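You operate a simulated robot arm through the tools that you are given. There is no shell and no other tool.

The job below is to be done with a simulated two-armed robot. You get a single attempt, and the scene is never put back.

Task
Pick up the white bottle that says "Gear oil" from the left bench with one hand, pass it to the other hand and put it in the foam nest on the trolley. Set down upright: white bottle.

The check looks at the end state, three seconds after you hand in, the way a careful person would. Anything else that was tipped, shoved, dropped, spilled or broken makes it a failure.

Robot
Two 7-joint arms with two-finger grippers on one trunk, on a base that moves. Base frame: it is fixed to the floor where the robot stands at the start and does not move with it; the origin is under the middle of the robot, x ahead of it, y to its left, z up. Lengths are in mm, angles in rad, forces in N, time in s.
The left shoulder is at the start at [60, 123, 945], the right one opposite. With the tool pointing down near the work surface each hand reaches from about 340 to 800 mm from the robot's upright axis, wherever it stands, measured 20 degrees to its own side. Places, roughly: foam nest on the trolley [1300, 700, 800]; white bottle [2500, 0, 750]. Payload 1.47 kg a hand.
Tool frame (each hand has its own): the origin (TCP) lies between the finger pads and is the grasp point; the fingertips stand 16 mm ahead of it; z points along the fingers, y is the line along which they close. The gripper opens to 87 mm; its body begins 55 mm behind the TCP.
Orientation is told as [roll, pitch, yaw] about the base's x, y, z axes, in that order, counted from this pose: with the fingers straight down and closing along the base's y, the tool's x points along the base's -x, its y along +y and its z along -z.

Tools
- The arms move only by the tool step_arm. It takes "left_targets", "right_targets" or both (then of equal length, played together; a hand with none holds still); each is a list of rows, each a list of 7 numbers: the shift along the tool's x, y, z in units of 25 mm (1.0 is 25 mm), then the turn, a rotation vector about the tool's x, y, z in units of 8 degrees (1.0 is 8 degrees), then the gripper command, from -1 (fully open) to 1 (shut), values between in proportion. In form: [[dx, dy, dz, wx, wy, wz, hand], ...]. A call has 1 to 20 rows; each row shifts and turns the commanded pose from where the row before left it, along the tool's axes as they then stand. A call with a number of a shift or a turn outside -1 to 1 is refused whole. Each row takes 0.2 s and may step no farther than 50 mm and 0.15 rad from the row before; otherwise, or with a gripper value out of range, the whole call is refused. A pose out of reach is approached as far as the arm can. The call stops where the force on the tool passes 40 N (or 10 N more than at its start, if that is more) or the arm is blocked; 0.2 s more then pass. Each finger travels about 153 mm/s and halts on what it meets, pressing with about 28 N; the grip force reading is that of the motor and also rises with nothing between the fingers. The clock runs only during rows and for 0.2 s after the last one: add rows that do not move to give the fingers time. It gives the time, the measured TCP pose, the force on the tool (base axes), the opening and the grip force at its end, in the units of the frame above (readings bear some noise), with the torque about the TCP (base axes, N m) and any sound that the robot's microphone picked up.
- Cameras (640 x 400 px; columns grow to the right, rows downward): "scene" is now at [94, -12, 1511]; the picture's right is [-0.14, -0.99, 0.00], its down [-0.64, 0.09, -0.77] and it looks along [0.76, -0.11, -0.64] (base axes); focal length 271 px, centre (320, 200). "left" rides on the left gripper at [73, -12, -90] in its tool frame; the picture's right is [0.16, 0.99, 0.00], its down [-0.72, 0.12, -0.68] and it looks along [-0.67, 0.11, 0.73] (tool axes); focal length 247 px, centre (320, 200). "right" rides on the right gripper at [73, 12, -90] in its tool frame; the picture's right is [-0.16, 0.99, 0.00], its down [-0.72, -0.12, -0.68] and it looks along [-0.67, -0.11, 0.73] (tool axes); focal length 247 px, centre (320, 200). There is no depth. A picture from a camera that has moved, and an enlarged one, comes with that camera's place and axes in the base frame and with its lens.
- snapshot(camera): a new picture of that camera. It takes no simulated time.
- lift_body(by): moves the trunk up (or, below 0, down) by that many mm; the arms and the scene camera ride with it, the base frame stays. It gives what a move gives, with no picture.
- roll_base(legs): drives the robot by 1 to 6 legs, each [ahead, left, turn to the left] in mm, mm and rad, along the robot's own axes; the way and the turn of a leg run together, so that a leg with both is an arc; at most 1500 mm and 3.142 rad a leg. The arms and the cameras ride along, it lands a little off, and it stops where it bumps. It gives what a move gives.
- head_to(pan, tilt): turns the head with the scene camera to pan (to the left, within 2.094 rad either way) and tilt (down, from -0.506 to 1.204), counted from straight ahead of the robot. It gives what a move gives.
- zoom(camera, box): a new picture of the part [left, top, right, bottom] of that camera's present view, enlarged. It takes no simulated time.
- sign_off(): hands the job in; it is judged then, once.

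Places have to be worked out from the pictures, the camera data and where the tool is seen. Open the grippers and draw the arms clear of the work before you hand the job in, unless the task says otherwise.

The tools are called after "Call:" as name(argument=value, ...) on one line, values as JSON. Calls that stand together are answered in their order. step_arm: Moves the arms, as the interface text tells. Its arguments: {"type":"object","properties":{"left_targets":{"type":"array"},"right_targets":{"type":"array"}},"required":[]} The other tools are called the same way: lift_body (by) moves the trunk up or down; roll_base (legs) drives the base; head_to (pan, tilt) turns the head that bears the scene camera; snapshot (camera) takes a picture; zoom (camera, box) takes an enlarged picture of a part of a camera's view; sign_off () hands the job in.

At the start:

```text
time: 0.0
left_ee_pos: [561.8, 229.2, 1075.3]
left_tool_rot: [-0.001, 0.0, 0.0]
left_force: [-0.3, -0.5, 0.3]
left_torque: [-0.01, 0.0, -0.01]
left_finger_gap: 87.0
left_finger_force: 0.1
right_ee_pos: [434.9, -163.5, 1040.8]
right_tool_rot: [0.0, 0.002, 0.001]
right_force: [0.4, -0.1, 1.2]
right_torque: [0.0, -0.02, 0.01]
right_finger_gap: 87.4
right_finger_force: 0.1
trunk travel left (down, up): [-100.0, 130.0]
robot x, y, heading: [-3.9, 0.4, -0.002]
head pan, tilt (commanded): [-0.14, 0.7]
```

scene: 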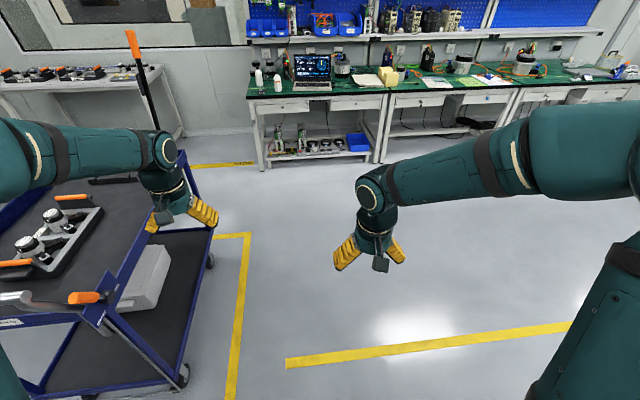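
right: 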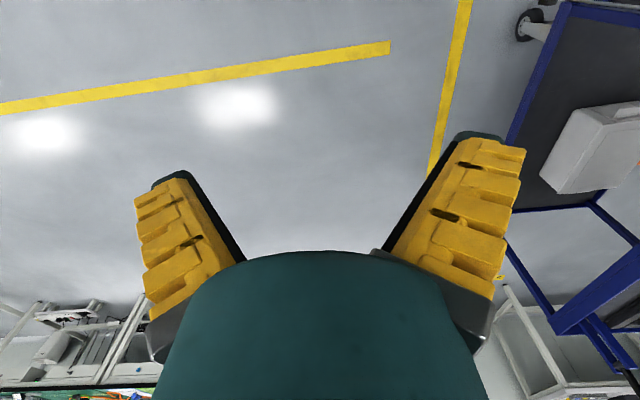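
left: 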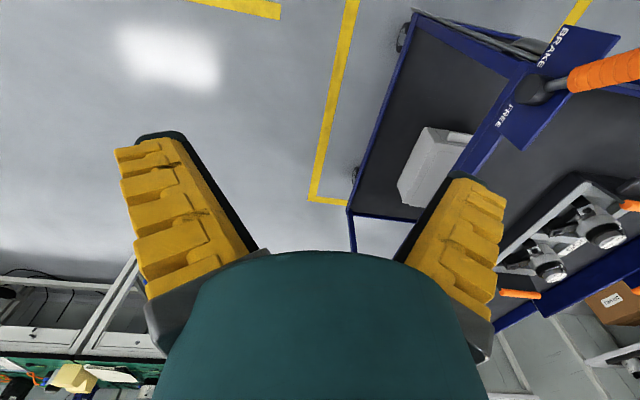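

I'll first look closely at the bench region with the white bottles and at the trolley.

Call:
zoom(camera="scene", box=[230, 30, 390, 130])

Call:
zoom(camera="scene", box=[0, 150, 240, 300])

```text
4.00 times, centred on (310, 80) of scene
camera zoom: at [94.0, -12.0, 1511.0], right [-0.14, -0.99, 0.0], down [-0.64, 0.09, -0.77], along [0.76, -0.11, -0.64], focal length 1084 px, centre (360, 680)
```

zoom: 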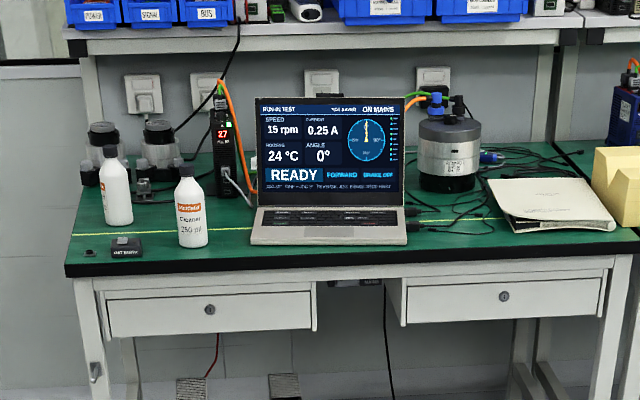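

```text
2.67 times, centred on (120, 225) of scene
camera zoom: at [94.0, -12.0, 1511.0], right [-0.14, -0.99, 0.0], down [-0.64, 0.09, -0.77], along [0.76, -0.11, -0.64], focal length 722 px, centre (853, 133)
```

zoom: 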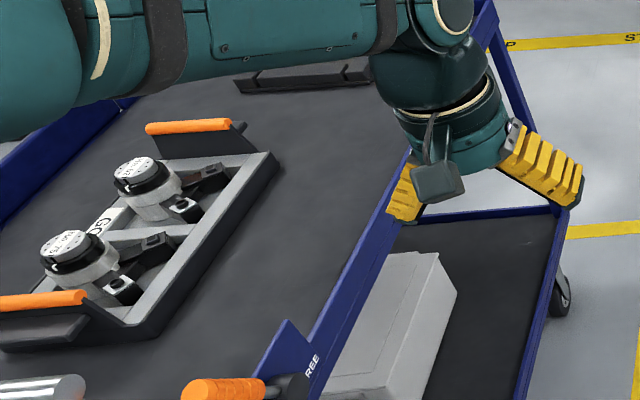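

There are two white bottles at the left end of the bench; the nearer one reads "Cleaner". I zoom in further on both labels.

Call:
zoom(camera="scene", box=[248, 60, 288, 95])

Call:
zoom(camera="scene", box=[80, 150, 220, 240])

```text
11.43 times, centred on (268, 78) of scene
camera zoom: at [94.0, -12.0, 1511.0], right [-0.14, -0.99, 0.0], down [-0.64, 0.09, -0.77], along [0.76, -0.11, -0.64], focal length 3096 px, centre (914, 1600)
```

zoom: 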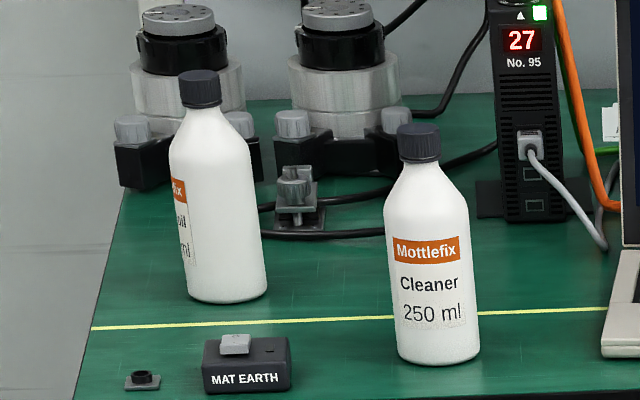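

```text
4.44 times, centred on (150, 195) of scene
camera zoom: at [94.0, -12.0, 1511.0], right [-0.14, -0.99, 0.0], down [-0.64, 0.09, -0.77], along [0.76, -0.11, -0.64], focal length 1204 px, centre (1076, 222)
```

zoom: 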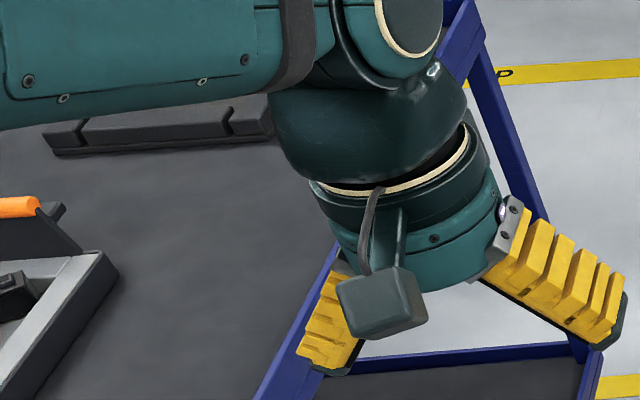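

The back-left bottle's label ends in "...il / ...ml", which fits "Gear oil"; I'll confirm this closer up. I drive ahead into the aisle and look left to inspect the nest on the trolley.

Call:
roll_base(legs=[[1200, -100, 0]])

Call:
head_to(pan=1.5, tilt=0.7)

Call:
snapshot(camera="scene")

```text
time: 6.1
left_ee_pos: [1753.5, 129.3, 1073.6]
left_tool_rot: [0.0, -0.001, 0.0]
left_force: [0.2, -0.3, 0.6]
left_torque: [-0.03, -0.03, -0.02]
left_finger_gap: 87.1
left_finger_force: 0.0
right_ee_pos: [1626.5, -263.3, 1041.4]
right_tool_rot: [-0.001, -0.001, 0.001]
right_force: [0.4, 0.4, 0.0]
right_torque: [0.01, 0.04, 0.01]
right_finger_gap: 86.7
right_finger_force: 0.1
trunk travel left (down, up): [-100.0, 130.0]
robot x, y, heading: [1192.8, -99.1, 0.001]
head pan, tilt (commanded): [-0.14, 0.7]
```

```text
time: 7.8
left_ee_pos: [1752.2, 131.2, 1073.5]
left_tool_rot: [0.001, 0.001, -0.001]
left_force: [-0.4, -0.7, 0.3]
left_torque: [0.0, 0.02, 0.0]
left_finger_gap: 87.2
left_finger_force: 0.0
right_ee_pos: [1625.9, -263.0, 1040.9]
right_tool_rot: [0.001, -0.001, 0.0]
right_force: [-0.2, 0.1, 0.8]
right_torque: [0.03, -0.04, 0.02]
right_finger_gap: 87.2
right_finger_force: 0.0
trunk travel left (down, up): [-100.0, 130.0]
robot x, y, heading: [1191.9, -100.9, -0.002]
head pan, tilt (commanded): [1.499, 0.7]
```

```text
taken
camera scene: at [1206.7, -15.3, 1511.0], right [1.0, -0.07, 0.0], down [-0.05, -0.64, -0.76], along [0.06, 0.76, -0.64], focal length 271 px, centre (320, 200)
```

scene: 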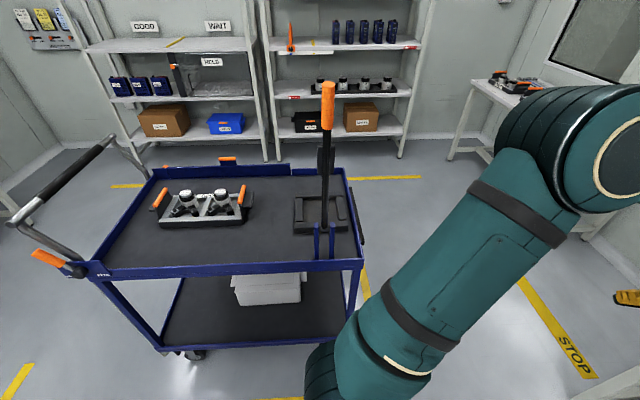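

The nest appears as a dark foam block at the trolley's right end with a tall orange-handled bar in front of it. I enlarge that region.

Call:
zoom(camera="scene", box=[260, 140, 400, 270])

Call:
zoom(camera="scene", box=[280, 180, 360, 240])

Call:
zoom(camera="scene", box=[270, 60, 390, 200])

```text
3.08 times, centred on (330, 205) of scene
camera zoom: at [1206.7, -15.3, 1511.0], right [1.0, -0.07, 0.0], down [-0.05, -0.64, -0.76], along [0.06, 0.76, -0.64], focal length 834 px, centre (289, 185)
```

zoom: 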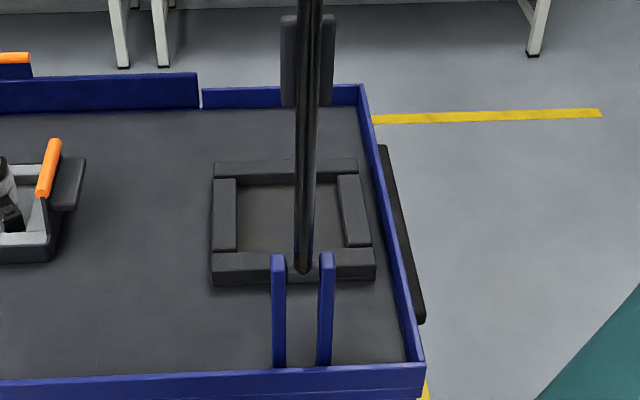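

```text
6.67 times, centred on (320, 210) of scene
camera zoom: at [1206.7, -15.3, 1511.0], right [1.0, -0.07, 0.0], down [-0.05, -0.64, -0.76], along [0.06, 0.76, -0.64], focal length 1806 px, centre (320, 133)
```

zoom: 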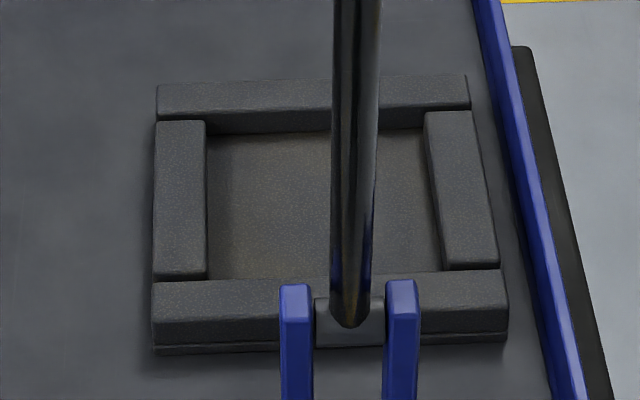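

```text
2.86 times, centred on (330, 130) of scene
camera zoom: at [1206.7, -15.3, 1511.0], right [1.0, -0.07, 0.0], down [-0.05, -0.64, -0.76], along [0.06, 0.76, -0.64], focal length 774 px, centre (291, 400)
```

zoom: 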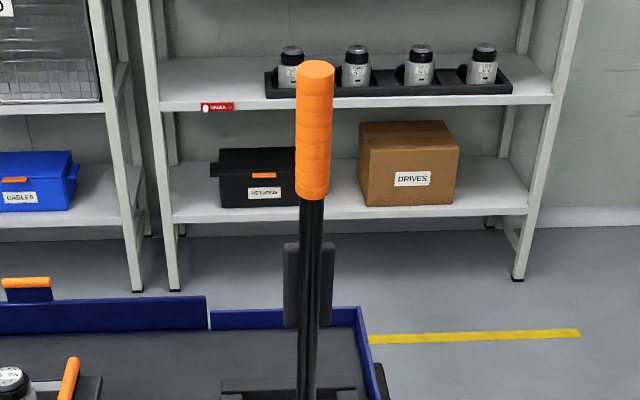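

The nest is a shallow foam frame with a pocket around (1265, 760), and a tall orange-handled lever leans towards the aisle just in front of it, so I will place from the trolley's +x end instead. Now I drive towards the bench to confirm the label and locate the bottle.

Call:
roll_base(legs=[[550, 260, 0]])

Call:
head_to(pan=0.0, tilt=0.65)

Call:
snapshot(camera="scene")

```text
time: 11.2
left_ee_pos: [2298.4, 391.8, 1074.1]
left_tool_rot: [0.0, 0.0, 0.0]
left_force: [0.4, 0.3, 0.3]
left_torque: [-0.05, 0.04, -0.01]
left_finger_gap: 87.0
left_finger_force: 0.1
right_ee_pos: [2172.9, -2.6, 1040.0]
right_tool_rot: [0.0, 0.001, 0.0]
right_force: [1.0, -0.3, 0.1]
right_torque: [-0.03, 0.02, 0.0]
right_finger_gap: 87.1
right_finger_force: 0.0
trunk travel left (down, up): [-100.0, 130.0]
robot x, y, heading: [1738.7, 158.4, 0.003]
head pan, tilt (commanded): [1.499, 0.7]
```

```text
time: 12.8
left_ee_pos: [2298.9, 389.7, 1074.6]
left_tool_rot: [0.0, 0.001, 0.0]
left_force: [-0.6, -0.5, -0.8]
left_torque: [0.01, 0.0, 0.01]
left_finger_gap: 87.0
left_finger_force: 0.1
right_ee_pos: [2171.9, -2.6, 1041.6]
right_tool_rot: [-0.002, 0.001, 0.0]
right_force: [0.5, -0.1, 0.1]
right_torque: [0.01, -0.04, 0.0]
right_finger_gap: 86.8
right_finger_force: 0.1
trunk travel left (down, up): [-100.0, 130.0]
robot x, y, heading: [1737.6, 157.1, -0.002]
head pan, tilt (commanded): [0.0, 0.649]
```

```text
taken
camera scene: at [1833.7, 160.2, 1515.3], right [0.0, -1.0, 0.0], down [-0.6, 0.0, -0.8], along [0.8, 0.0, -0.6], focal length 271 px, centre (320, 200)
```

scene: 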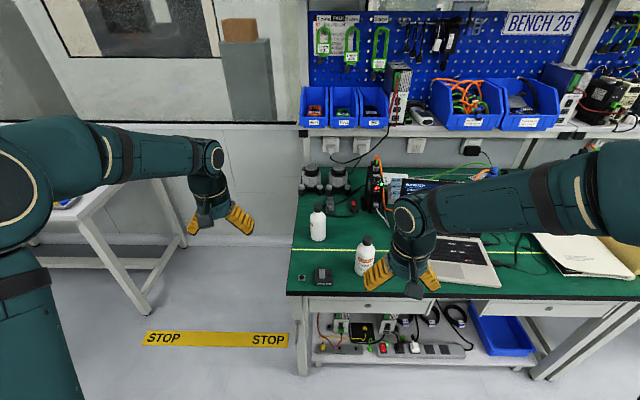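

Call:
zoom(camera="scene", box=[280, 180, 400, 290])

Call:
zoom(camera="scene", box=[300, 195, 350, 250])

Call:
zoom(camera="scene", box=[170, 130, 290, 240])

```text
3.64 times, centred on (340, 235) of scene
camera zoom: at [1833.7, 160.2, 1515.3], right [0.0, -1.0, 0.0], down [-0.6, 0.0, -0.8], along [0.8, 0.0, -0.6], focal length 985 px, centre (247, 73)
```

zoom: 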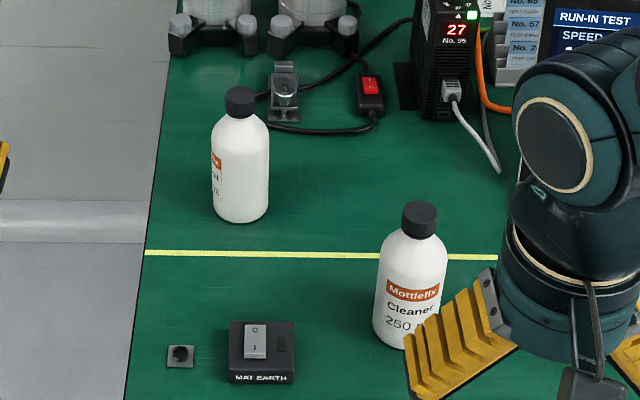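

```text
7.27 times, centred on (325, 222) of scene
camera zoom: at [1833.7, 160.2, 1515.3], right [0.0, -1.0, 0.0], down [-0.6, 0.0, -0.8], along [0.8, 0.0, -0.6], focal length 1970 px, centre (284, 36)
```

zoom: 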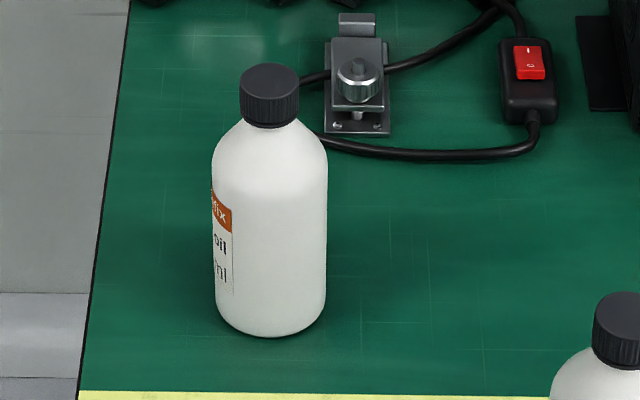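

```text
3.64 times, centred on (230, 185) of scene
camera zoom: at [1833.7, 160.2, 1515.3], right [0.0, -1.0, 0.0], down [-0.6, 0.0, -0.8], along [0.8, 0.0, -0.6], focal length 985 px, centre (647, 254)
```

zoom: 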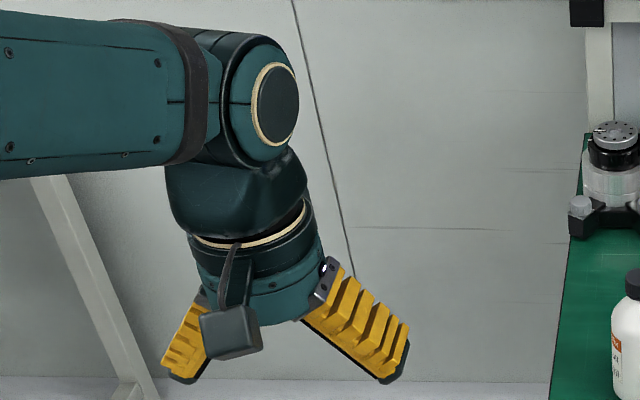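

Label shows "...oil", so the back-left bottle is my target: roughly at (2603, 165), base z≈750, cap top ≈903, body ≈60 mm wide. Before planning the grasp I check the finger geometry by partly closing the left gripper in free space.

Call:
step_arm(left_targets=[[0, 0, 0, 0, 0, 0, -0.38], [0, 0, 0, 0, 0, 0, -0.38], [0, 0, 0, 0, 0, 0, -0.38]])

Call:
zoom(camera="scene", box=[170, 130, 290, 240])

Call:
snapshot(camera="left")

Call:
snapshot(camera="right")

```text
time: 13.6
left_ee_pos: [2298.5, 389.3, 1074.5]
left_tool_rot: [0.0, 0.0, -0.002]
left_force: [-0.3, 0.0, -0.3]
left_torque: [-0.01, -0.03, -0.01]
left_finger_gap: 64.6
left_finger_force: 2.6
right_ee_pos: [2172.2, -2.7, 1041.3]
right_tool_rot: [0.003, -0.001, 0.0]
right_force: [0.7, -0.2, 0.1]
right_torque: [0.06, -0.02, 0.02]
right_finger_gap: 87.0
right_finger_force: 0.0
trunk travel left (down, up): [-100.0, 130.0]
robot x, y, heading: [1734.0, 159.5, 0.0]
head pan, tilt (commanded): [0.0, 0.649]
```

```text
3.64 times, centred on (230, 185) of scene
camera zoom: at [1833.7, 160.1, 1515.3], right [0.0, -1.0, 0.0], down [-0.6, 0.0, -0.8], along [0.8, 0.0, -0.6], focal length 985 px, centre (647, 254)
```

zoom: 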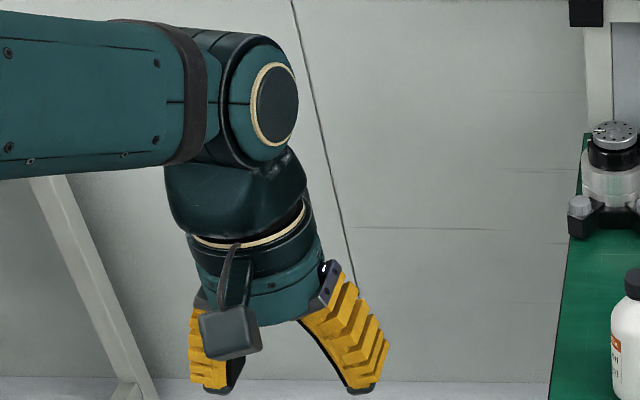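

```text
taken
camera left: at [2225.6, 379.0, 1166.3], right [-0.16, 0.99, 0.0], down [0.72, 0.12, 0.68], along [0.67, 0.11, -0.73], focal length 247 px, centre (320, 200)
```

left: 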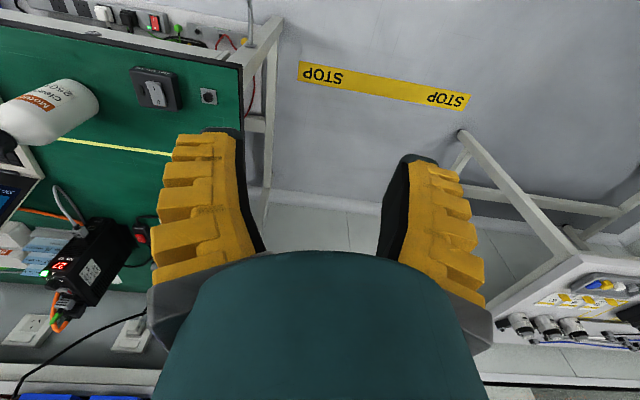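

```text
taken
camera right: at [2099.0, 9.7, 1130.5], right [0.16, 0.99, 0.0], down [0.72, -0.12, 0.68], along [0.67, -0.11, -0.73], focal length 247 px, centre (320, 200)
```

right: 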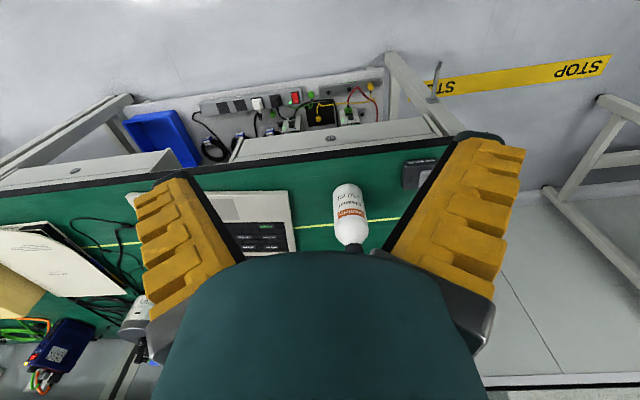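

The fingers splay when open. I check how they look at about 30 mm opening (cap size) and then fully open again.

Call:
step_arm(left_targets=[[0, 0, 0, 0, 0, 0, 0.33], [0, 0, 0, 0, 0, 0, 0.33], [0, 0, 0, 0, 0, 0, 0.33]])

Call:
zoom(camera="scene", box=[170, 130, 290, 240])

Call:
snapshot(camera="left")

```text
time: 14.4
left_ee_pos: [2299.5, 390.8, 1075.0]
left_tool_rot: [0.001, 0.0, -0.001]
left_force: [-1.2, 0.6, -0.4]
left_torque: [0.02, -0.01, -0.02]
left_finger_gap: 35.2
left_finger_force: 4.1
right_ee_pos: [2172.6, -2.5, 1040.0]
right_tool_rot: [-0.001, 0.001, -0.001]
right_force: [0.0, 0.4, -1.0]
right_torque: [0.02, 0.0, -0.04]
right_finger_gap: 87.0
right_finger_force: 0.1
trunk travel left (down, up): [-100.0, 130.0]
robot x, y, heading: [1740.5, 158.0, 0.004]
head pan, tilt (commanded): [0.0, 0.649]
```

```text
3.64 times, centred on (230, 185) of scene
camera zoom: at [1833.7, 160.1, 1515.3], right [0.0, -1.0, 0.0], down [-0.6, 0.0, -0.8], along [0.8, 0.0, -0.6], focal length 985 px, centre (647, 254)
```

zoom: 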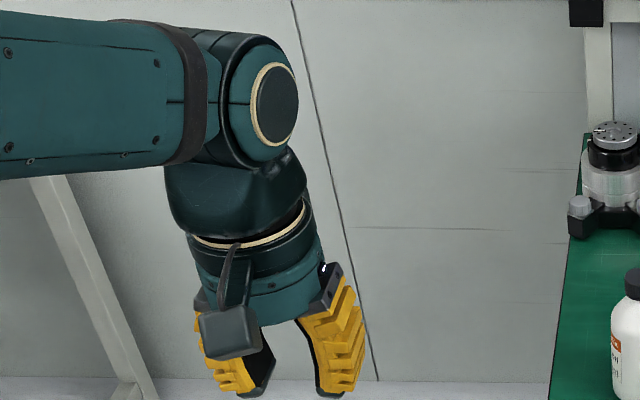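

```text
taken
camera left: at [2225.6, 379.0, 1166.3], right [-0.16, 0.99, 0.0], down [0.72, 0.12, 0.68], along [0.67, 0.11, -0.73], focal length 247 px, centre (320, 200)
```

left: 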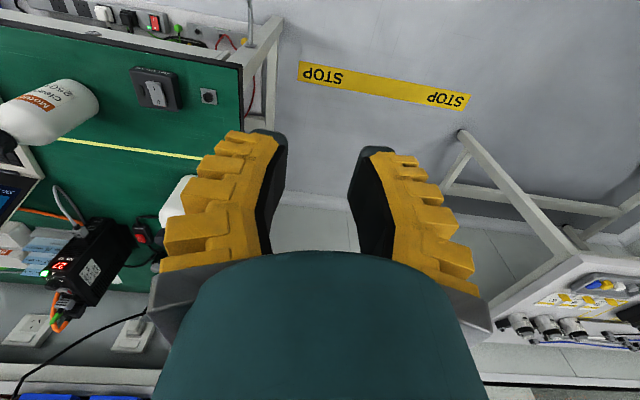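

The fingers flex inward like adaptive grippers; both body and cap grasps are workable. I reopen the left gripper and move the base closer, with the bottle ahead-left of the robot.

Call:
step_arm(left_targets=[[0, 0, 0, 0, 0, 0, -1], [0, 0, 0, 0, 0, 0, -1], [0, 0, 0, 0, 0, 0, -1]])

Call:
roll_base(legs=[[142, -150, 0]])

Call:
head_to(pan=0.2, tilt=0.75)

Call:
snapshot(camera="scene")

Call:
snapshot(camera="left")

```text
time: 15.2
left_ee_pos: [2299.3, 390.6, 1074.3]
left_tool_rot: [0.0, 0.0, -0.002]
left_force: [-1.0, -0.3, 0.7]
left_torque: [0.0, 0.0, -0.01]
left_finger_gap: 87.2
left_finger_force: 0.1
right_ee_pos: [2171.5, -3.0, 1040.7]
right_tool_rot: [0.001, 0.001, 0.001]
right_force: [0.9, 0.0, 0.1]
right_torque: [-0.03, -0.01, -0.01]
right_finger_gap: 87.2
right_finger_force: 0.1
trunk travel left (down, up): [-100.0, 130.0]
robot x, y, heading: [1731.0, 158.6, 0.001]
head pan, tilt (commanded): [0.0, 0.649]
```

```text
time: 17.1
left_ee_pos: [2438.8, 241.4, 1075.0]
left_tool_rot: [0.001, 0.001, 0.002]
left_force: [0.3, -1.0, 0.0]
left_torque: [0.02, 0.03, -0.01]
left_finger_gap: 87.0
left_finger_force: 0.1
right_ee_pos: [2314.0, -152.0, 1040.5]
right_tool_rot: [-0.001, 0.0, 0.002]
right_force: [-0.2, 0.3, 0.5]
right_torque: [0.0, -0.02, -0.01]
right_finger_gap: 86.9
right_finger_force: 0.0
trunk travel left (down, up): [-100.0, 130.0]
robot x, y, heading: [1877.5, 8.9, -0.001]
head pan, tilt (commanded): [0.0, 0.649]
```

```text
time: 17.9
left_ee_pos: [2438.6, 242.1, 1074.8]
left_tool_rot: [-0.001, 0.001, 0.003]
left_force: [-0.4, 0.8, -0.7]
left_torque: [0.03, 0.0, 0.0]
left_finger_gap: 87.1
left_finger_force: 0.0
right_ee_pos: [2312.8, -151.1, 1041.2]
right_tool_rot: [0.001, 0.001, 0.003]
right_force: [0.7, 0.9, -0.4]
right_torque: [-0.02, 0.02, 0.02]
right_finger_gap: 87.2
right_finger_force: 0.1
trunk travel left (down, up): [-100.0, 130.0]
robot x, y, heading: [1878.5, 11.7, 0.001]
head pan, tilt (commanded): [0.201, 0.75]
```

```text
taken
camera scene: at [1968.1, 27.9, 1506.8], right [0.2, -0.98, 0.0], down [-0.67, -0.14, -0.73], along [0.72, 0.15, -0.68], focal length 271 px, centre (320, 200)
```

scene: 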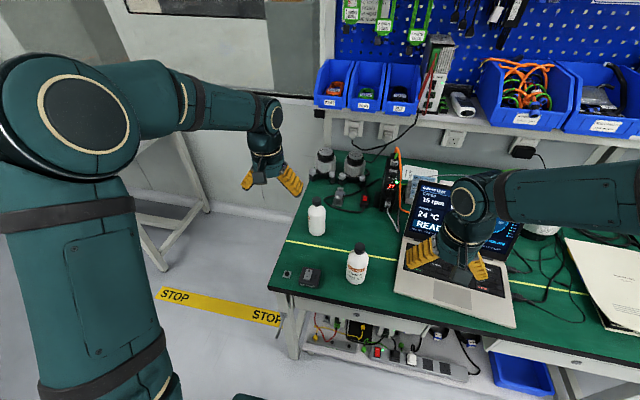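

```text
taken
camera left: at [2365.5, 230.6, 1166.4], right [-0.16, 0.99, 0.0], down [0.72, 0.12, 0.68], along [0.67, 0.11, -0.73], focal length 247 px, centre (320, 200)
```

left: 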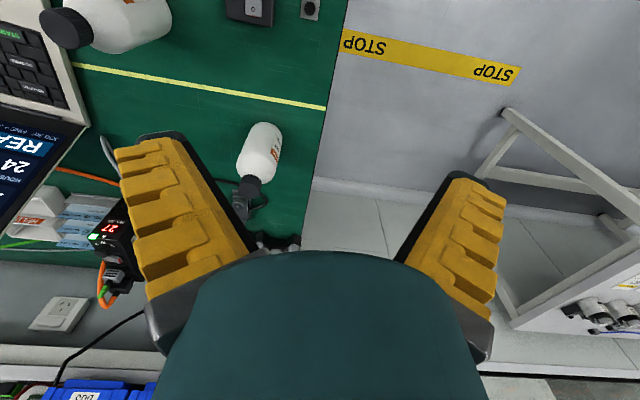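

Both cameras agree with the bottle standing near (2605, 163). I zoom in on it with the left-hand and scene cameras to refine.

Call:
zoom(camera="left", box=[220, 110, 300, 220])

Call:
zoom(camera="scene", box=[270, 140, 400, 300])

```text
3.64 times, centred on (260, 165) of left
camera zoom: at [2365.5, 230.6, 1166.4], right [-0.16, 0.99, 0.0], down [0.72, 0.12, 0.68], along [0.67, 0.11, -0.73], focal length 898 px, centre (538, 327)
```

zoom: 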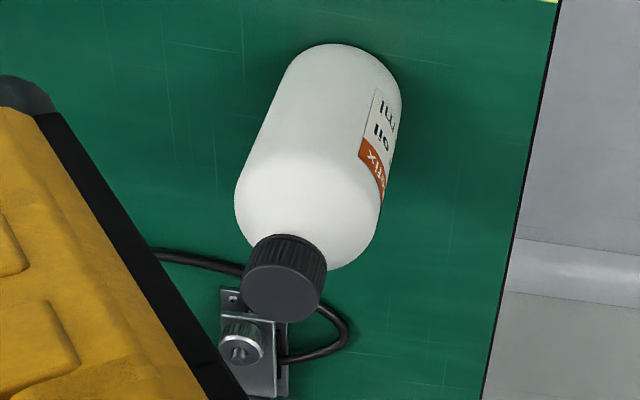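

```text
2.50 times, centred on (335, 220) of scene
camera zoom: at [1968.1, 27.9, 1506.8], right [0.2, -0.98, 0.0], down [-0.67, -0.14, -0.73], along [0.72, 0.15, -0.68], focal length 677 px, centre (282, 150)
```

zoom: 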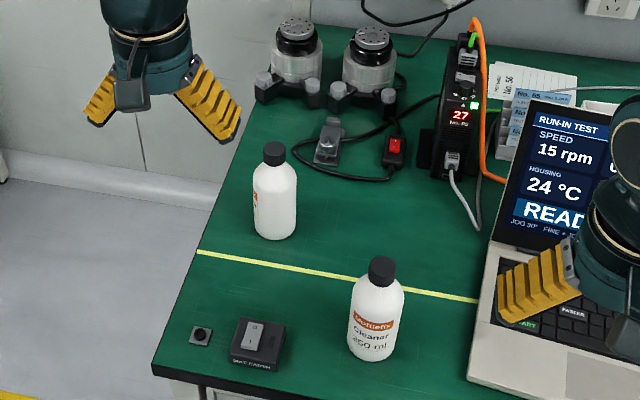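

Refined estimate: bottle axis ≈ (2603.5, 164.5), standing on z≈750. I tilt the left tool 50° forward in place, keeping it well above the bench.

Call:
step_arm(left_targets=[[0, 0, 0, 0, -1, 0, -1], [0, 0, 0, 0, -1, 0, -1], [0, 0, 0, 0, -1, 0, -1], [0, 0, 0, 0, -1, 0, -1], [0, 0, 0, 0, -1, 0, -1], [0, 0, 0, 0, -1, 0, -1], [0, 0, 0, 0, -0.25, 0, -1], [0, 0, 0, 0, 0, 0, -1]])

Call:
snapshot(camera="left")

```text
time: 19.6
left_ee_pos: [2438.9, 241.8, 1074.7]
left_tool_rot: [0.0, -0.874, 0.001]
left_force: [0.1, 0.3, -0.4]
left_torque: [-0.02, 0.01, 0.01]
left_finger_gap: 87.0
left_finger_force: 0.0
left hand out of reach, approached as far as the arm can: row 6
right_ee_pos: [2312.7, -151.2, 1040.5]
right_tool_rot: [0.001, 0.001, 0.002]
right_force: [0.6, 0.7, 0.7]
right_torque: [0.03, 0.01, 0.04]
right_finger_gap: 87.1
right_finger_force: 0.0
trunk travel left (down, up): [-100.0, 130.0]
robot x, y, heading: [1879.6, 6.2, 0.006]
head pan, tilt (commanded): [0.201, 0.75]
```

```text
taken
camera left: at [2323.5, 230.3, 1078.3], right [-0.1, 0.99, -0.12], down [-0.06, 0.12, 0.99], along [0.99, 0.11, 0.04], focal length 247 px, centre (320, 200)
```

left: 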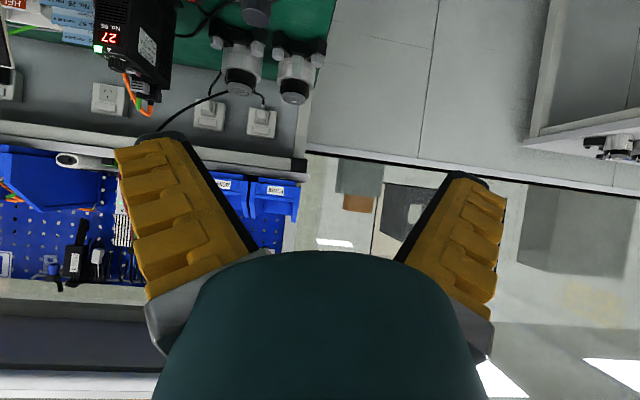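

The tilt of 50° is reached. Next I translate to a pregrasp point about 120 mm short of the bottle along the tool axis, at (2511, 164.5, 862).

Call:
step_arm(left_targets=[[0.584, -0.387, 0.96, 0, 0, 0, -1], [0.584, -0.387, 0.96, 0, 0, 0, -1], [0.584, -0.387, 0.96, 0, 0, 0, -1], [0.584, -0.387, 0.96, 0, 0, 0, -1], [0.584, -0.387, 0.96, 0, 0, 0, -1], [0.584, -0.387, 0.96, 0, 0, 0, -1], [0.584, -0.387, 0.96, 0, 0, 0, -1], [0.584, -0.387, 0.96, 0, 0, 0, -1], [0, 0, 0, 0, 0, 0, -1]])

Call:
snapshot(camera="left")

Call:
snapshot(camera="scene")

```text
time: 21.6
left_ee_pos: [2510.6, 163.9, 862.5]
left_tool_rot: [0.0, -0.872, 0.002]
left_force: [-0.3, -0.6, 0.3]
left_torque: [0.02, -0.01, 0.0]
left_finger_gap: 86.8
left_finger_force: 0.1
right_ee_pos: [2311.6, -151.2, 1041.3]
right_tool_rot: [0.0, 0.0, 0.0]
right_force: [-0.4, 0.2, -0.5]
right_torque: [-0.02, 0.01, 0.03]
right_finger_gap: 87.1
right_finger_force: 0.1
trunk travel left (down, up): [-100.0, 130.0]
robot x, y, heading: [1877.3, 8.2, 0.002]
head pan, tilt (commanded): [0.201, 0.75]
```

```text
taken
camera left: at [2394.8, 151.8, 865.9], right [-0.1, 0.99, -0.12], down [-0.06, 0.12, 0.99], along [0.99, 0.11, 0.04], focal length 247 px, centre (320, 200)
```

left: 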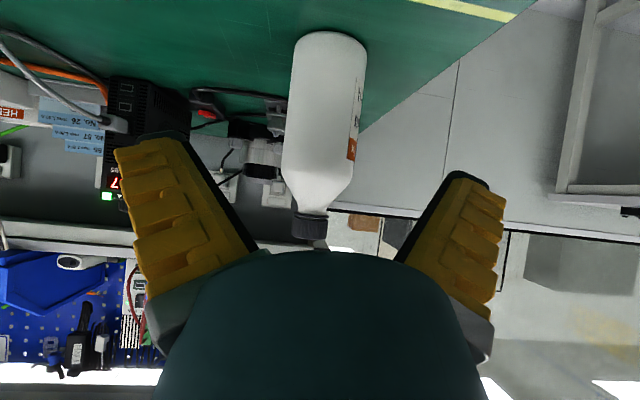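

```text
taken
camera scene: at [1967.7, 27.9, 1506.8], right [0.2, -0.98, 0.0], down [-0.67, -0.14, -0.73], along [0.72, 0.15, -0.68], focal length 271 px, centre (320, 200)
```

scene: 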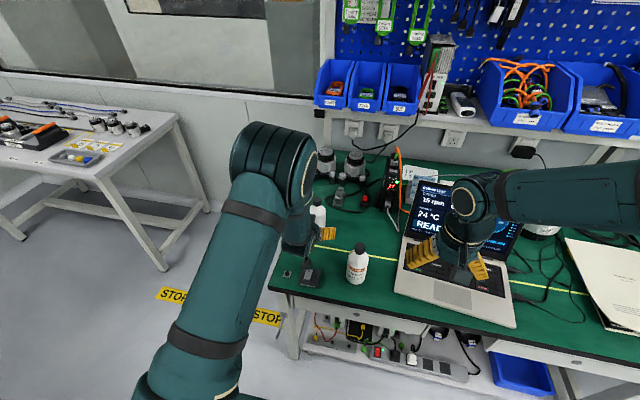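

The hand camera now sees the bottle nearly centred; the projection suggests its axis is a few mm further to +y. I zoom in to measure it precisely.

Call:
zoom(camera="left", box=[260, 20, 400, 250])

Call:
zoom(camera="scene", box=[270, 140, 400, 300])

```text
1.74 times, centred on (330, 135) of left
camera zoom: at [2394.8, 151.8, 865.9], right [-0.1, 0.99, -0.12], down [-0.06, 0.12, 0.99], along [0.99, 0.11, 0.04], focal length 430 px, centre (303, 313)
```

zoom: 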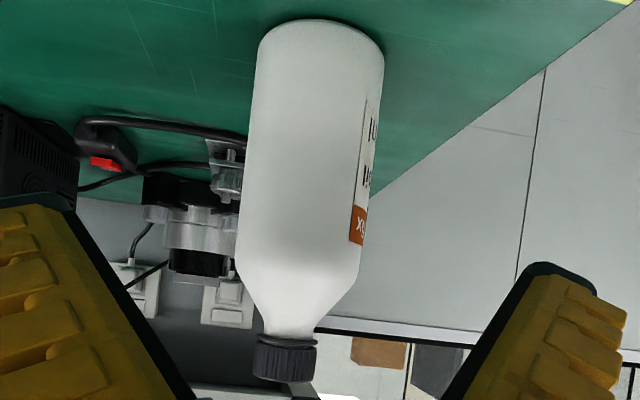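

```text
2.50 times, centred on (335, 220) of scene
camera zoom: at [1967.7, 27.9, 1506.8], right [0.2, -0.98, 0.0], down [-0.67, -0.14, -0.73], along [0.72, 0.15, -0.68], focal length 677 px, centre (282, 150)
```

zoom: 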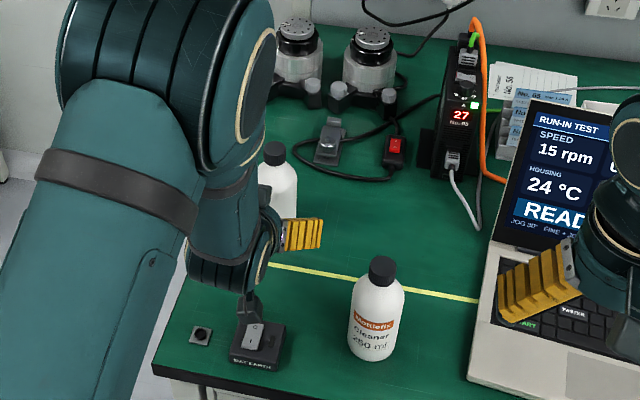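

The bottle axis measures about y≈168. I correct 4 mm sideways and advance half-way, then recheck.

Call:
step_arm(left_targets=[[0.17, 0.165, 0, 0, 0, 0, -1], [0, 0, 0.6, 0, 0, 0, -1], [0, 0, 0.6, 0, 0, 0, -1], [0, 0, 0.6, 0, 0, 0, -1], [0, 0, 0.6, 0, 0, 0, -1], [0, 0, 0, 0, 0, 0, -1]])

Call:
snapshot(camera="left")

Call:
zoom(camera="scene", box=[270, 140, 400, 300])

```text
time: 23.1
left_ee_pos: [2555.4, 168.9, 819.9]
left_tool_rot: [-0.002, -0.873, 0.0]
left_force: [0.6, -0.3, 0.0]
left_torque: [0.04, -0.01, 0.0]
left_finger_gap: 87.1
left_finger_force: 0.1
right_ee_pos: [2312.5, -151.3, 1042.7]
right_tool_rot: [0.001, -0.001, 0.002]
right_force: [-1.1, -0.8, -0.5]
right_torque: [0.04, -0.01, -0.02]
right_finger_gap: 87.2
right_finger_force: 0.0
trunk travel left (down, up): [-100.0, 130.0]
robot x, y, heading: [1875.7, 14.4, 0.001]
head pan, tilt (commanded): [0.201, 0.75]
```

```text
taken
camera left: at [2438.3, 157.1, 823.8], right [-0.1, 0.99, -0.12], down [-0.06, 0.12, 0.99], along [0.99, 0.11, 0.04], focal length 247 px, centre (320, 200)
```

left: 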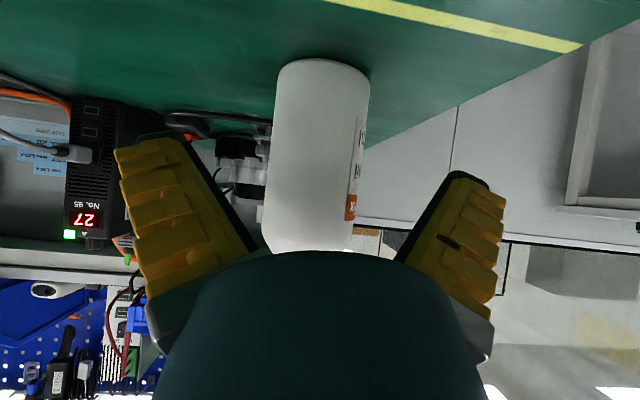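

```text
2.50 times, centred on (335, 220) of scene
camera zoom: at [1967.9, 27.7, 1506.8], right [0.2, -0.98, 0.0], down [-0.67, -0.14, -0.73], along [0.72, 0.15, -0.68], focal length 677 px, centre (282, 150)
```

zoom: 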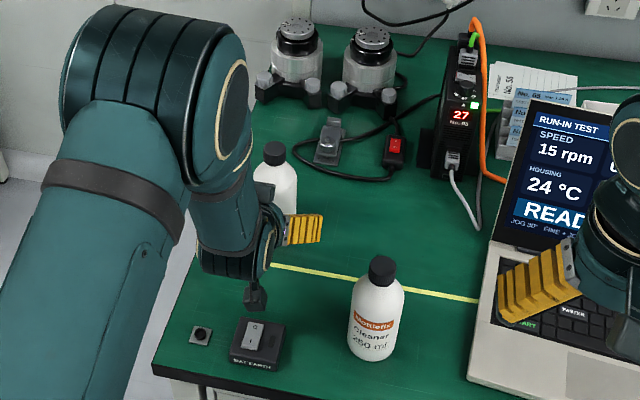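

The bottle lies centred between the fingers (measured y≈167.5 vs TCP 168.9). I advance the remaining 57 mm so the pads straddle the body low at z≈783.

Call:
step_arm(left_targets=[[0, -0.03, 0.46, 0, 0, 0, -1], [0, 0, 0.46, 0, 0, 0, -1], [0, 0, 0.46, 0, 0, 0, -1], [0, 0, 0.46, 0, 0, 0, -1], [0, 0, 0.46, 0, 0, 0, -1], [0, 0, 0, 0, 0, 0, -1]])

Call:
snapshot(camera="left")

Call:
zoom(camera="scene", box=[270, 140, 400, 300])

```text
time: 24.4
left_ee_pos: [2598.2, 167.3, 783.8]
left_tool_rot: [0.0, -0.873, 0.002]
left_force: [-1.6, 0.7, -0.4]
left_torque: [0.02, -0.06, 0.03]
left_finger_gap: 87.1
left_finger_force: 0.0
right_ee_pos: [2312.8, -150.7, 1041.2]
right_tool_rot: [0.0, -0.001, 0.0]
right_force: [0.6, 0.4, 0.6]
right_torque: [-0.01, 0.03, -0.02]
right_finger_gap: 87.2
right_finger_force: 0.0
trunk travel left (down, up): [-100.0, 130.0]
robot x, y, heading: [1875.7, 12.2, 0.005]
head pan, tilt (commanded): [0.201, 0.75]
```

```text
taken
camera left: at [2482.3, 155.8, 786.9], right [-0.1, 0.99, -0.12], down [-0.06, 0.12, 0.99], along [0.99, 0.11, 0.04], focal length 247 px, centre (320, 200)
```

left: 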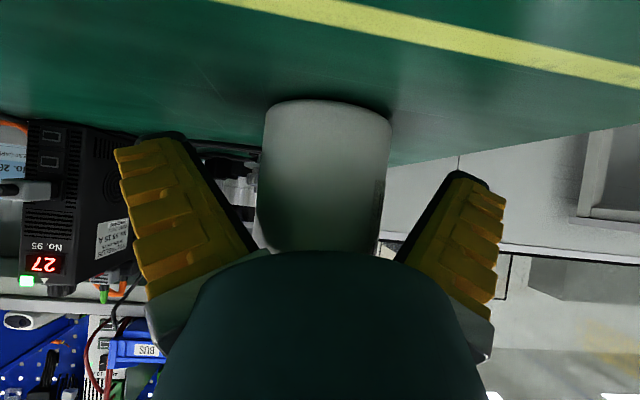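

```text
2.50 times, centred on (335, 220) of scene
camera zoom: at [1968.0, 27.8, 1506.8], right [0.2, -0.98, 0.0], down [-0.67, -0.14, -0.73], along [0.72, 0.15, -0.68], focal length 677 px, centre (282, 150)
```

zoom: 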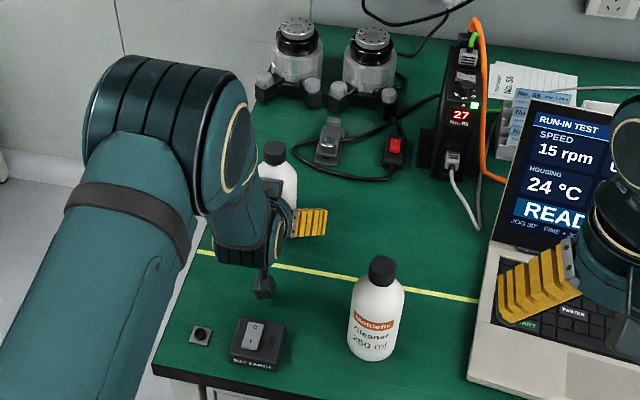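

The body sits centred between the open fingers with no contact force. I close the left gripper on it and wait.

Call:
step_arm(left_targets=[[0, 0, 0, 0, 0, 0, 1], [0, 0, 0, 0, 0, 0, 1], [0, 0, 0, 0, 0, 0, 1], [0, 0, 0, 0, 0, 0, 1]])

Call:
snapshot(camera="left")

Call:
zoom(camera="scene", box=[270, 140, 400, 300])

```text
time: 25.4
left_ee_pos: [2597.9, 167.7, 783.1]
left_tool_rot: [-0.001, -0.874, 0.001]
left_force: [0.6, 0.8, -0.2]
left_torque: [0.0, -0.02, 0.01]
left_finger_gap: 57.3
left_finger_force: 28.3
right_ee_pos: [2312.6, -151.3, 1040.2]
right_tool_rot: [0.0, -0.001, 0.002]
right_force: [-0.7, 0.4, 0.2]
right_torque: [-0.03, -0.01, 0.01]
right_finger_gap: 86.8
right_finger_force: 0.1
trunk travel left (down, up): [-100.0, 130.0]
robot x, y, heading: [1877.3, 11.3, 0.002]
head pan, tilt (commanded): [0.201, 0.75]
```

```text
taken
camera left: at [2482.4, 156.0, 786.9], right [-0.1, 0.99, -0.12], down [-0.06, 0.12, 0.99], along [0.99, 0.11, 0.04], focal length 247 px, centre (320, 200)
```

left: 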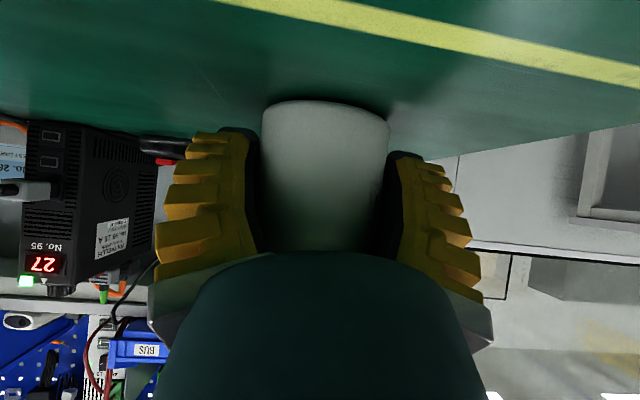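

```text
2.50 times, centred on (335, 220) of scene
camera zoom: at [1968.3, 27.9, 1506.7], right [0.2, -0.98, 0.0], down [-0.67, -0.14, -0.73], along [0.72, 0.15, -0.68], focal length 677 px, centre (282, 150)
```

zoom: 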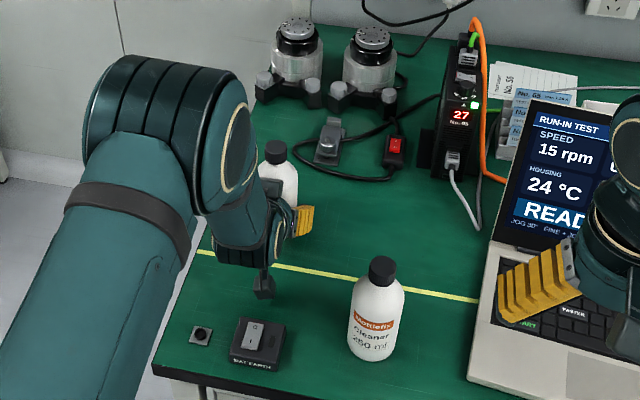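

Grip closed at 57 mm with 28 N: the bottle is held. I lift straight up slowly by 40 mm and check.

Call:
step_arm(left_targets=[[-0.306, 0, -0.257, 0, 0, 0, 1], [-0.306, 0, -0.257, 0, 0, 0, 1], [-0.306, 0, -0.257, 0, 0, 0, 1], [-0.306, 0, -0.257, 0, 0, 0, 1], [0, 0, 0, 0, 0, 0, 1]])

Call:
snapshot(camera="left")

Call:
zoom(camera="scene", box=[270, 140, 400, 300])

```text
time: 26.6
left_ee_pos: [2599.3, 167.3, 822.8]
left_tool_rot: [0.0, -0.872, 0.003]
left_force: [-0.5, 0.4, -2.0]
left_torque: [0.0, 0.04, 0.02]
left_finger_gap: 57.4
left_finger_force: 28.4
right_ee_pos: [2313.4, -150.8, 1041.3]
right_tool_rot: [0.001, -0.001, 0.002]
right_force: [0.1, -0.1, -0.2]
right_torque: [-0.03, -0.01, 0.02]
right_finger_gap: 86.9
right_finger_force: 0.0
trunk travel left (down, up): [-100.0, 130.0]
robot x, y, heading: [1876.6, 12.1, 0.003]
head pan, tilt (commanded): [0.201, 0.75]
```

```text
taken
camera left: at [2482.8, 155.9, 826.7], right [-0.1, 0.99, -0.12], down [-0.06, 0.12, 0.99], along [0.99, 0.11, 0.04], focal length 247 px, centre (320, 200)
```

left: 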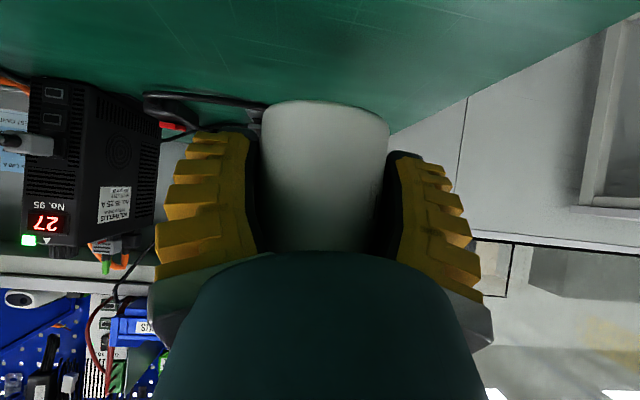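

```text
2.50 times, centred on (335, 220) of scene
camera zoom: at [1968.5, 27.9, 1506.7], right [0.2, -0.98, 0.0], down [-0.67, -0.14, -0.73], along [0.72, 0.15, -0.68], focal length 677 px, centre (282, 150)
```

zoom: 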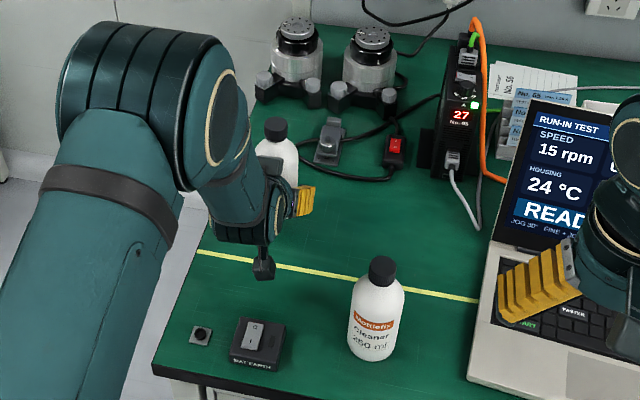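

The bottle is lifted without slipping (weight reads about 2–3 N). I lift another 150 mm and retract 150 mm towards the robot.

Call:
step_arm(left_targets=[[-0.766, 0, -0.643, 0, 0, 0, 1], [-0.766, 0, -0.643, 0, 0, 0, 1], [-0.766, 0, -0.643, 0, 0, 0, 1], [-0.766, 0, -0.643, 0, 0, 0, 1], [-0.766, 0, -0.643, 0, 0, 0, 1], [-0.766, 0, -0.643, 0, 0, 0, 1], [0.643, 0, -0.766, 0, 0, 0, 1], [0.643, 0, -0.766, 0, 0, 0, 1], [0.643, 0, -0.766, 0, 0, 0, 1], [0.643, 0, -0.766, 0, 0, 0, 1], [0.643, 0, -0.766, 0, 0, 0, 1], [0.643, 0, -0.766, 0, 0, 0, 1], [0, 0, 0, 0, 0, 0, 1]])

Call:
snapshot(camera="scene")

```text
time: 29.4
left_ee_pos: [2448.2, 167.7, 972.9]
left_tool_rot: [0.0, -0.871, 0.002]
left_force: [-1.0, -0.6, -2.2]
left_torque: [-0.01, 0.04, 0.02]
left_finger_gap: 56.8
left_finger_force: 28.1
right_ee_pos: [2313.2, -151.8, 1040.3]
right_tool_rot: [-0.001, -0.001, 0.001]
right_force: [-0.3, 0.2, 0.7]
right_torque: [0.01, 0.03, -0.01]
right_finger_gap: 87.0
right_finger_force: 0.1
trunk travel left (down, up): [-100.0, 130.0]
robot x, y, heading: [1876.3, 9.9, 0.003]
head pan, tilt (commanded): [0.201, 0.75]
```

```text
taken
camera scene: at [1968.7, 27.8, 1506.7], right [0.2, -0.98, 0.0], down [-0.67, -0.14, -0.73], along [0.72, 0.15, -0.68], focal length 271 px, centre (320, 200)
```

scene: 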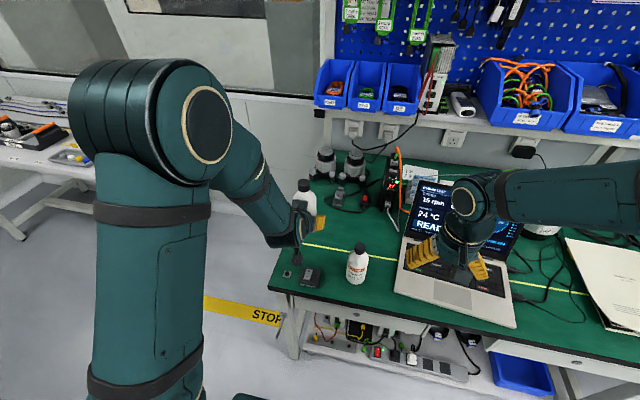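

Everything on the bench is undisturbed. I back the base 300 mm away from the bench to have free room for the hand-over.

Call:
roll_base(legs=[[-300, 0, 0]])

Call:
head_to(pan=0.0, tilt=0.75)

Call:
snapshot(camera="scene")

```text
time: 31.5
left_ee_pos: [2148.0, 167.2, 972.7]
left_tool_rot: [0.001, -0.872, 0.0]
left_force: [-0.1, 0.3, -2.1]
left_torque: [-0.02, -0.02, 0.01]
left_finger_gap: 56.9
left_finger_force: 28.4
right_ee_pos: [2012.7, -151.4, 1041.1]
right_tool_rot: [0.001, 0.002, -0.001]
right_force: [-0.7, -0.4, 0.5]
right_torque: [0.03, -0.03, -0.02]
right_finger_gap: 87.2
right_finger_force: 0.1
trunk travel left (down, up): [-100.0, 130.0]
robot x, y, heading: [1575.0, 11.5, -0.0]
head pan, tilt (commanded): [0.201, 0.75]
```

```text
time: 32.2
left_ee_pos: [2148.3, 166.2, 972.2]
left_tool_rot: [0.0, -0.872, -0.001]
left_force: [-0.3, 0.4, -2.0]
left_torque: [0.01, 0.06, 0.0]
left_finger_gap: 56.9
left_finger_force: 27.6
right_ee_pos: [2012.7, -151.4, 1040.5]
right_tool_rot: [-0.001, 0.0, -0.001]
right_force: [-1.0, -0.7, -0.2]
right_torque: [-0.04, -0.01, 0.02]
right_finger_gap: 87.0
right_finger_force: 0.1
trunk travel left (down, up): [-100.0, 130.0]
robot x, y, heading: [1580.1, 10.3, -0.001]
head pan, tilt (commanded): [0.0, 0.75]
```

```text
taken
camera scene: at [1670.5, 11.1, 1506.7], right [0.0, -1.0, 0.0], down [-0.68, 0.0, -0.73], along [0.73, 0.0, -0.68], focal length 271 px, centre (320, 200)
```

scene: 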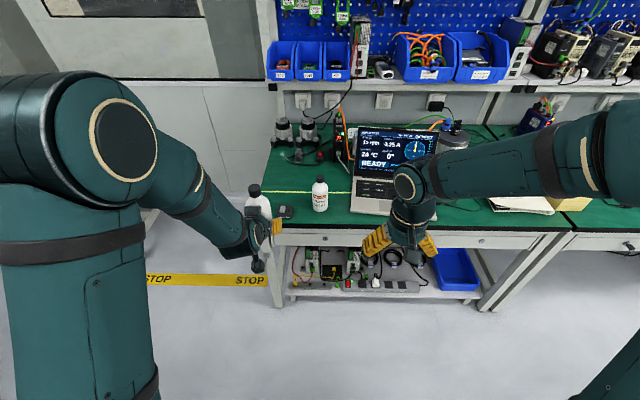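

I zoom in on the held bottle to judge clearances for the second hand.

Call:
zoom(camera="scene", box=[220, 170, 300, 280])

Call:
snapshot(camera="right")

```text
3.64 times, centred on (260, 225) of scene
camera zoom: at [1670.5, 11.1, 1506.7], right [0.0, -1.0, 0.0], down [-0.68, 0.0, -0.73], along [0.73, 0.0, -0.68], focal length 985 px, centre (538, 109)
```

zoom: 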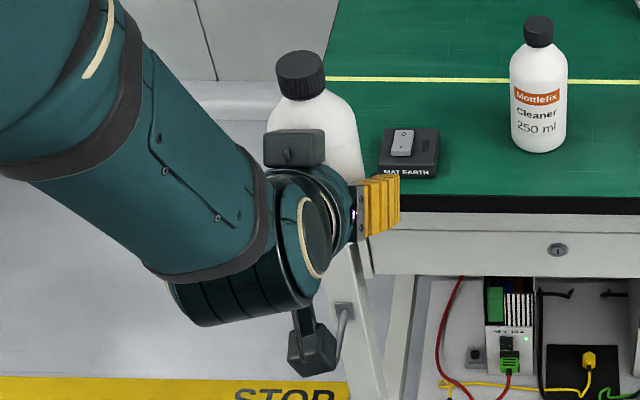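

```text
taken
camera right: at [1939.5, -139.6, 1130.4], right [0.16, 0.99, 0.0], down [0.72, -0.12, 0.68], along [0.67, -0.11, -0.73], focal length 247 px, centre (320, 200)
```

right: 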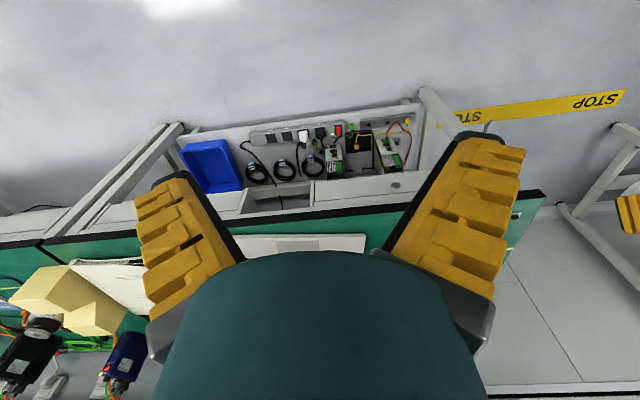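

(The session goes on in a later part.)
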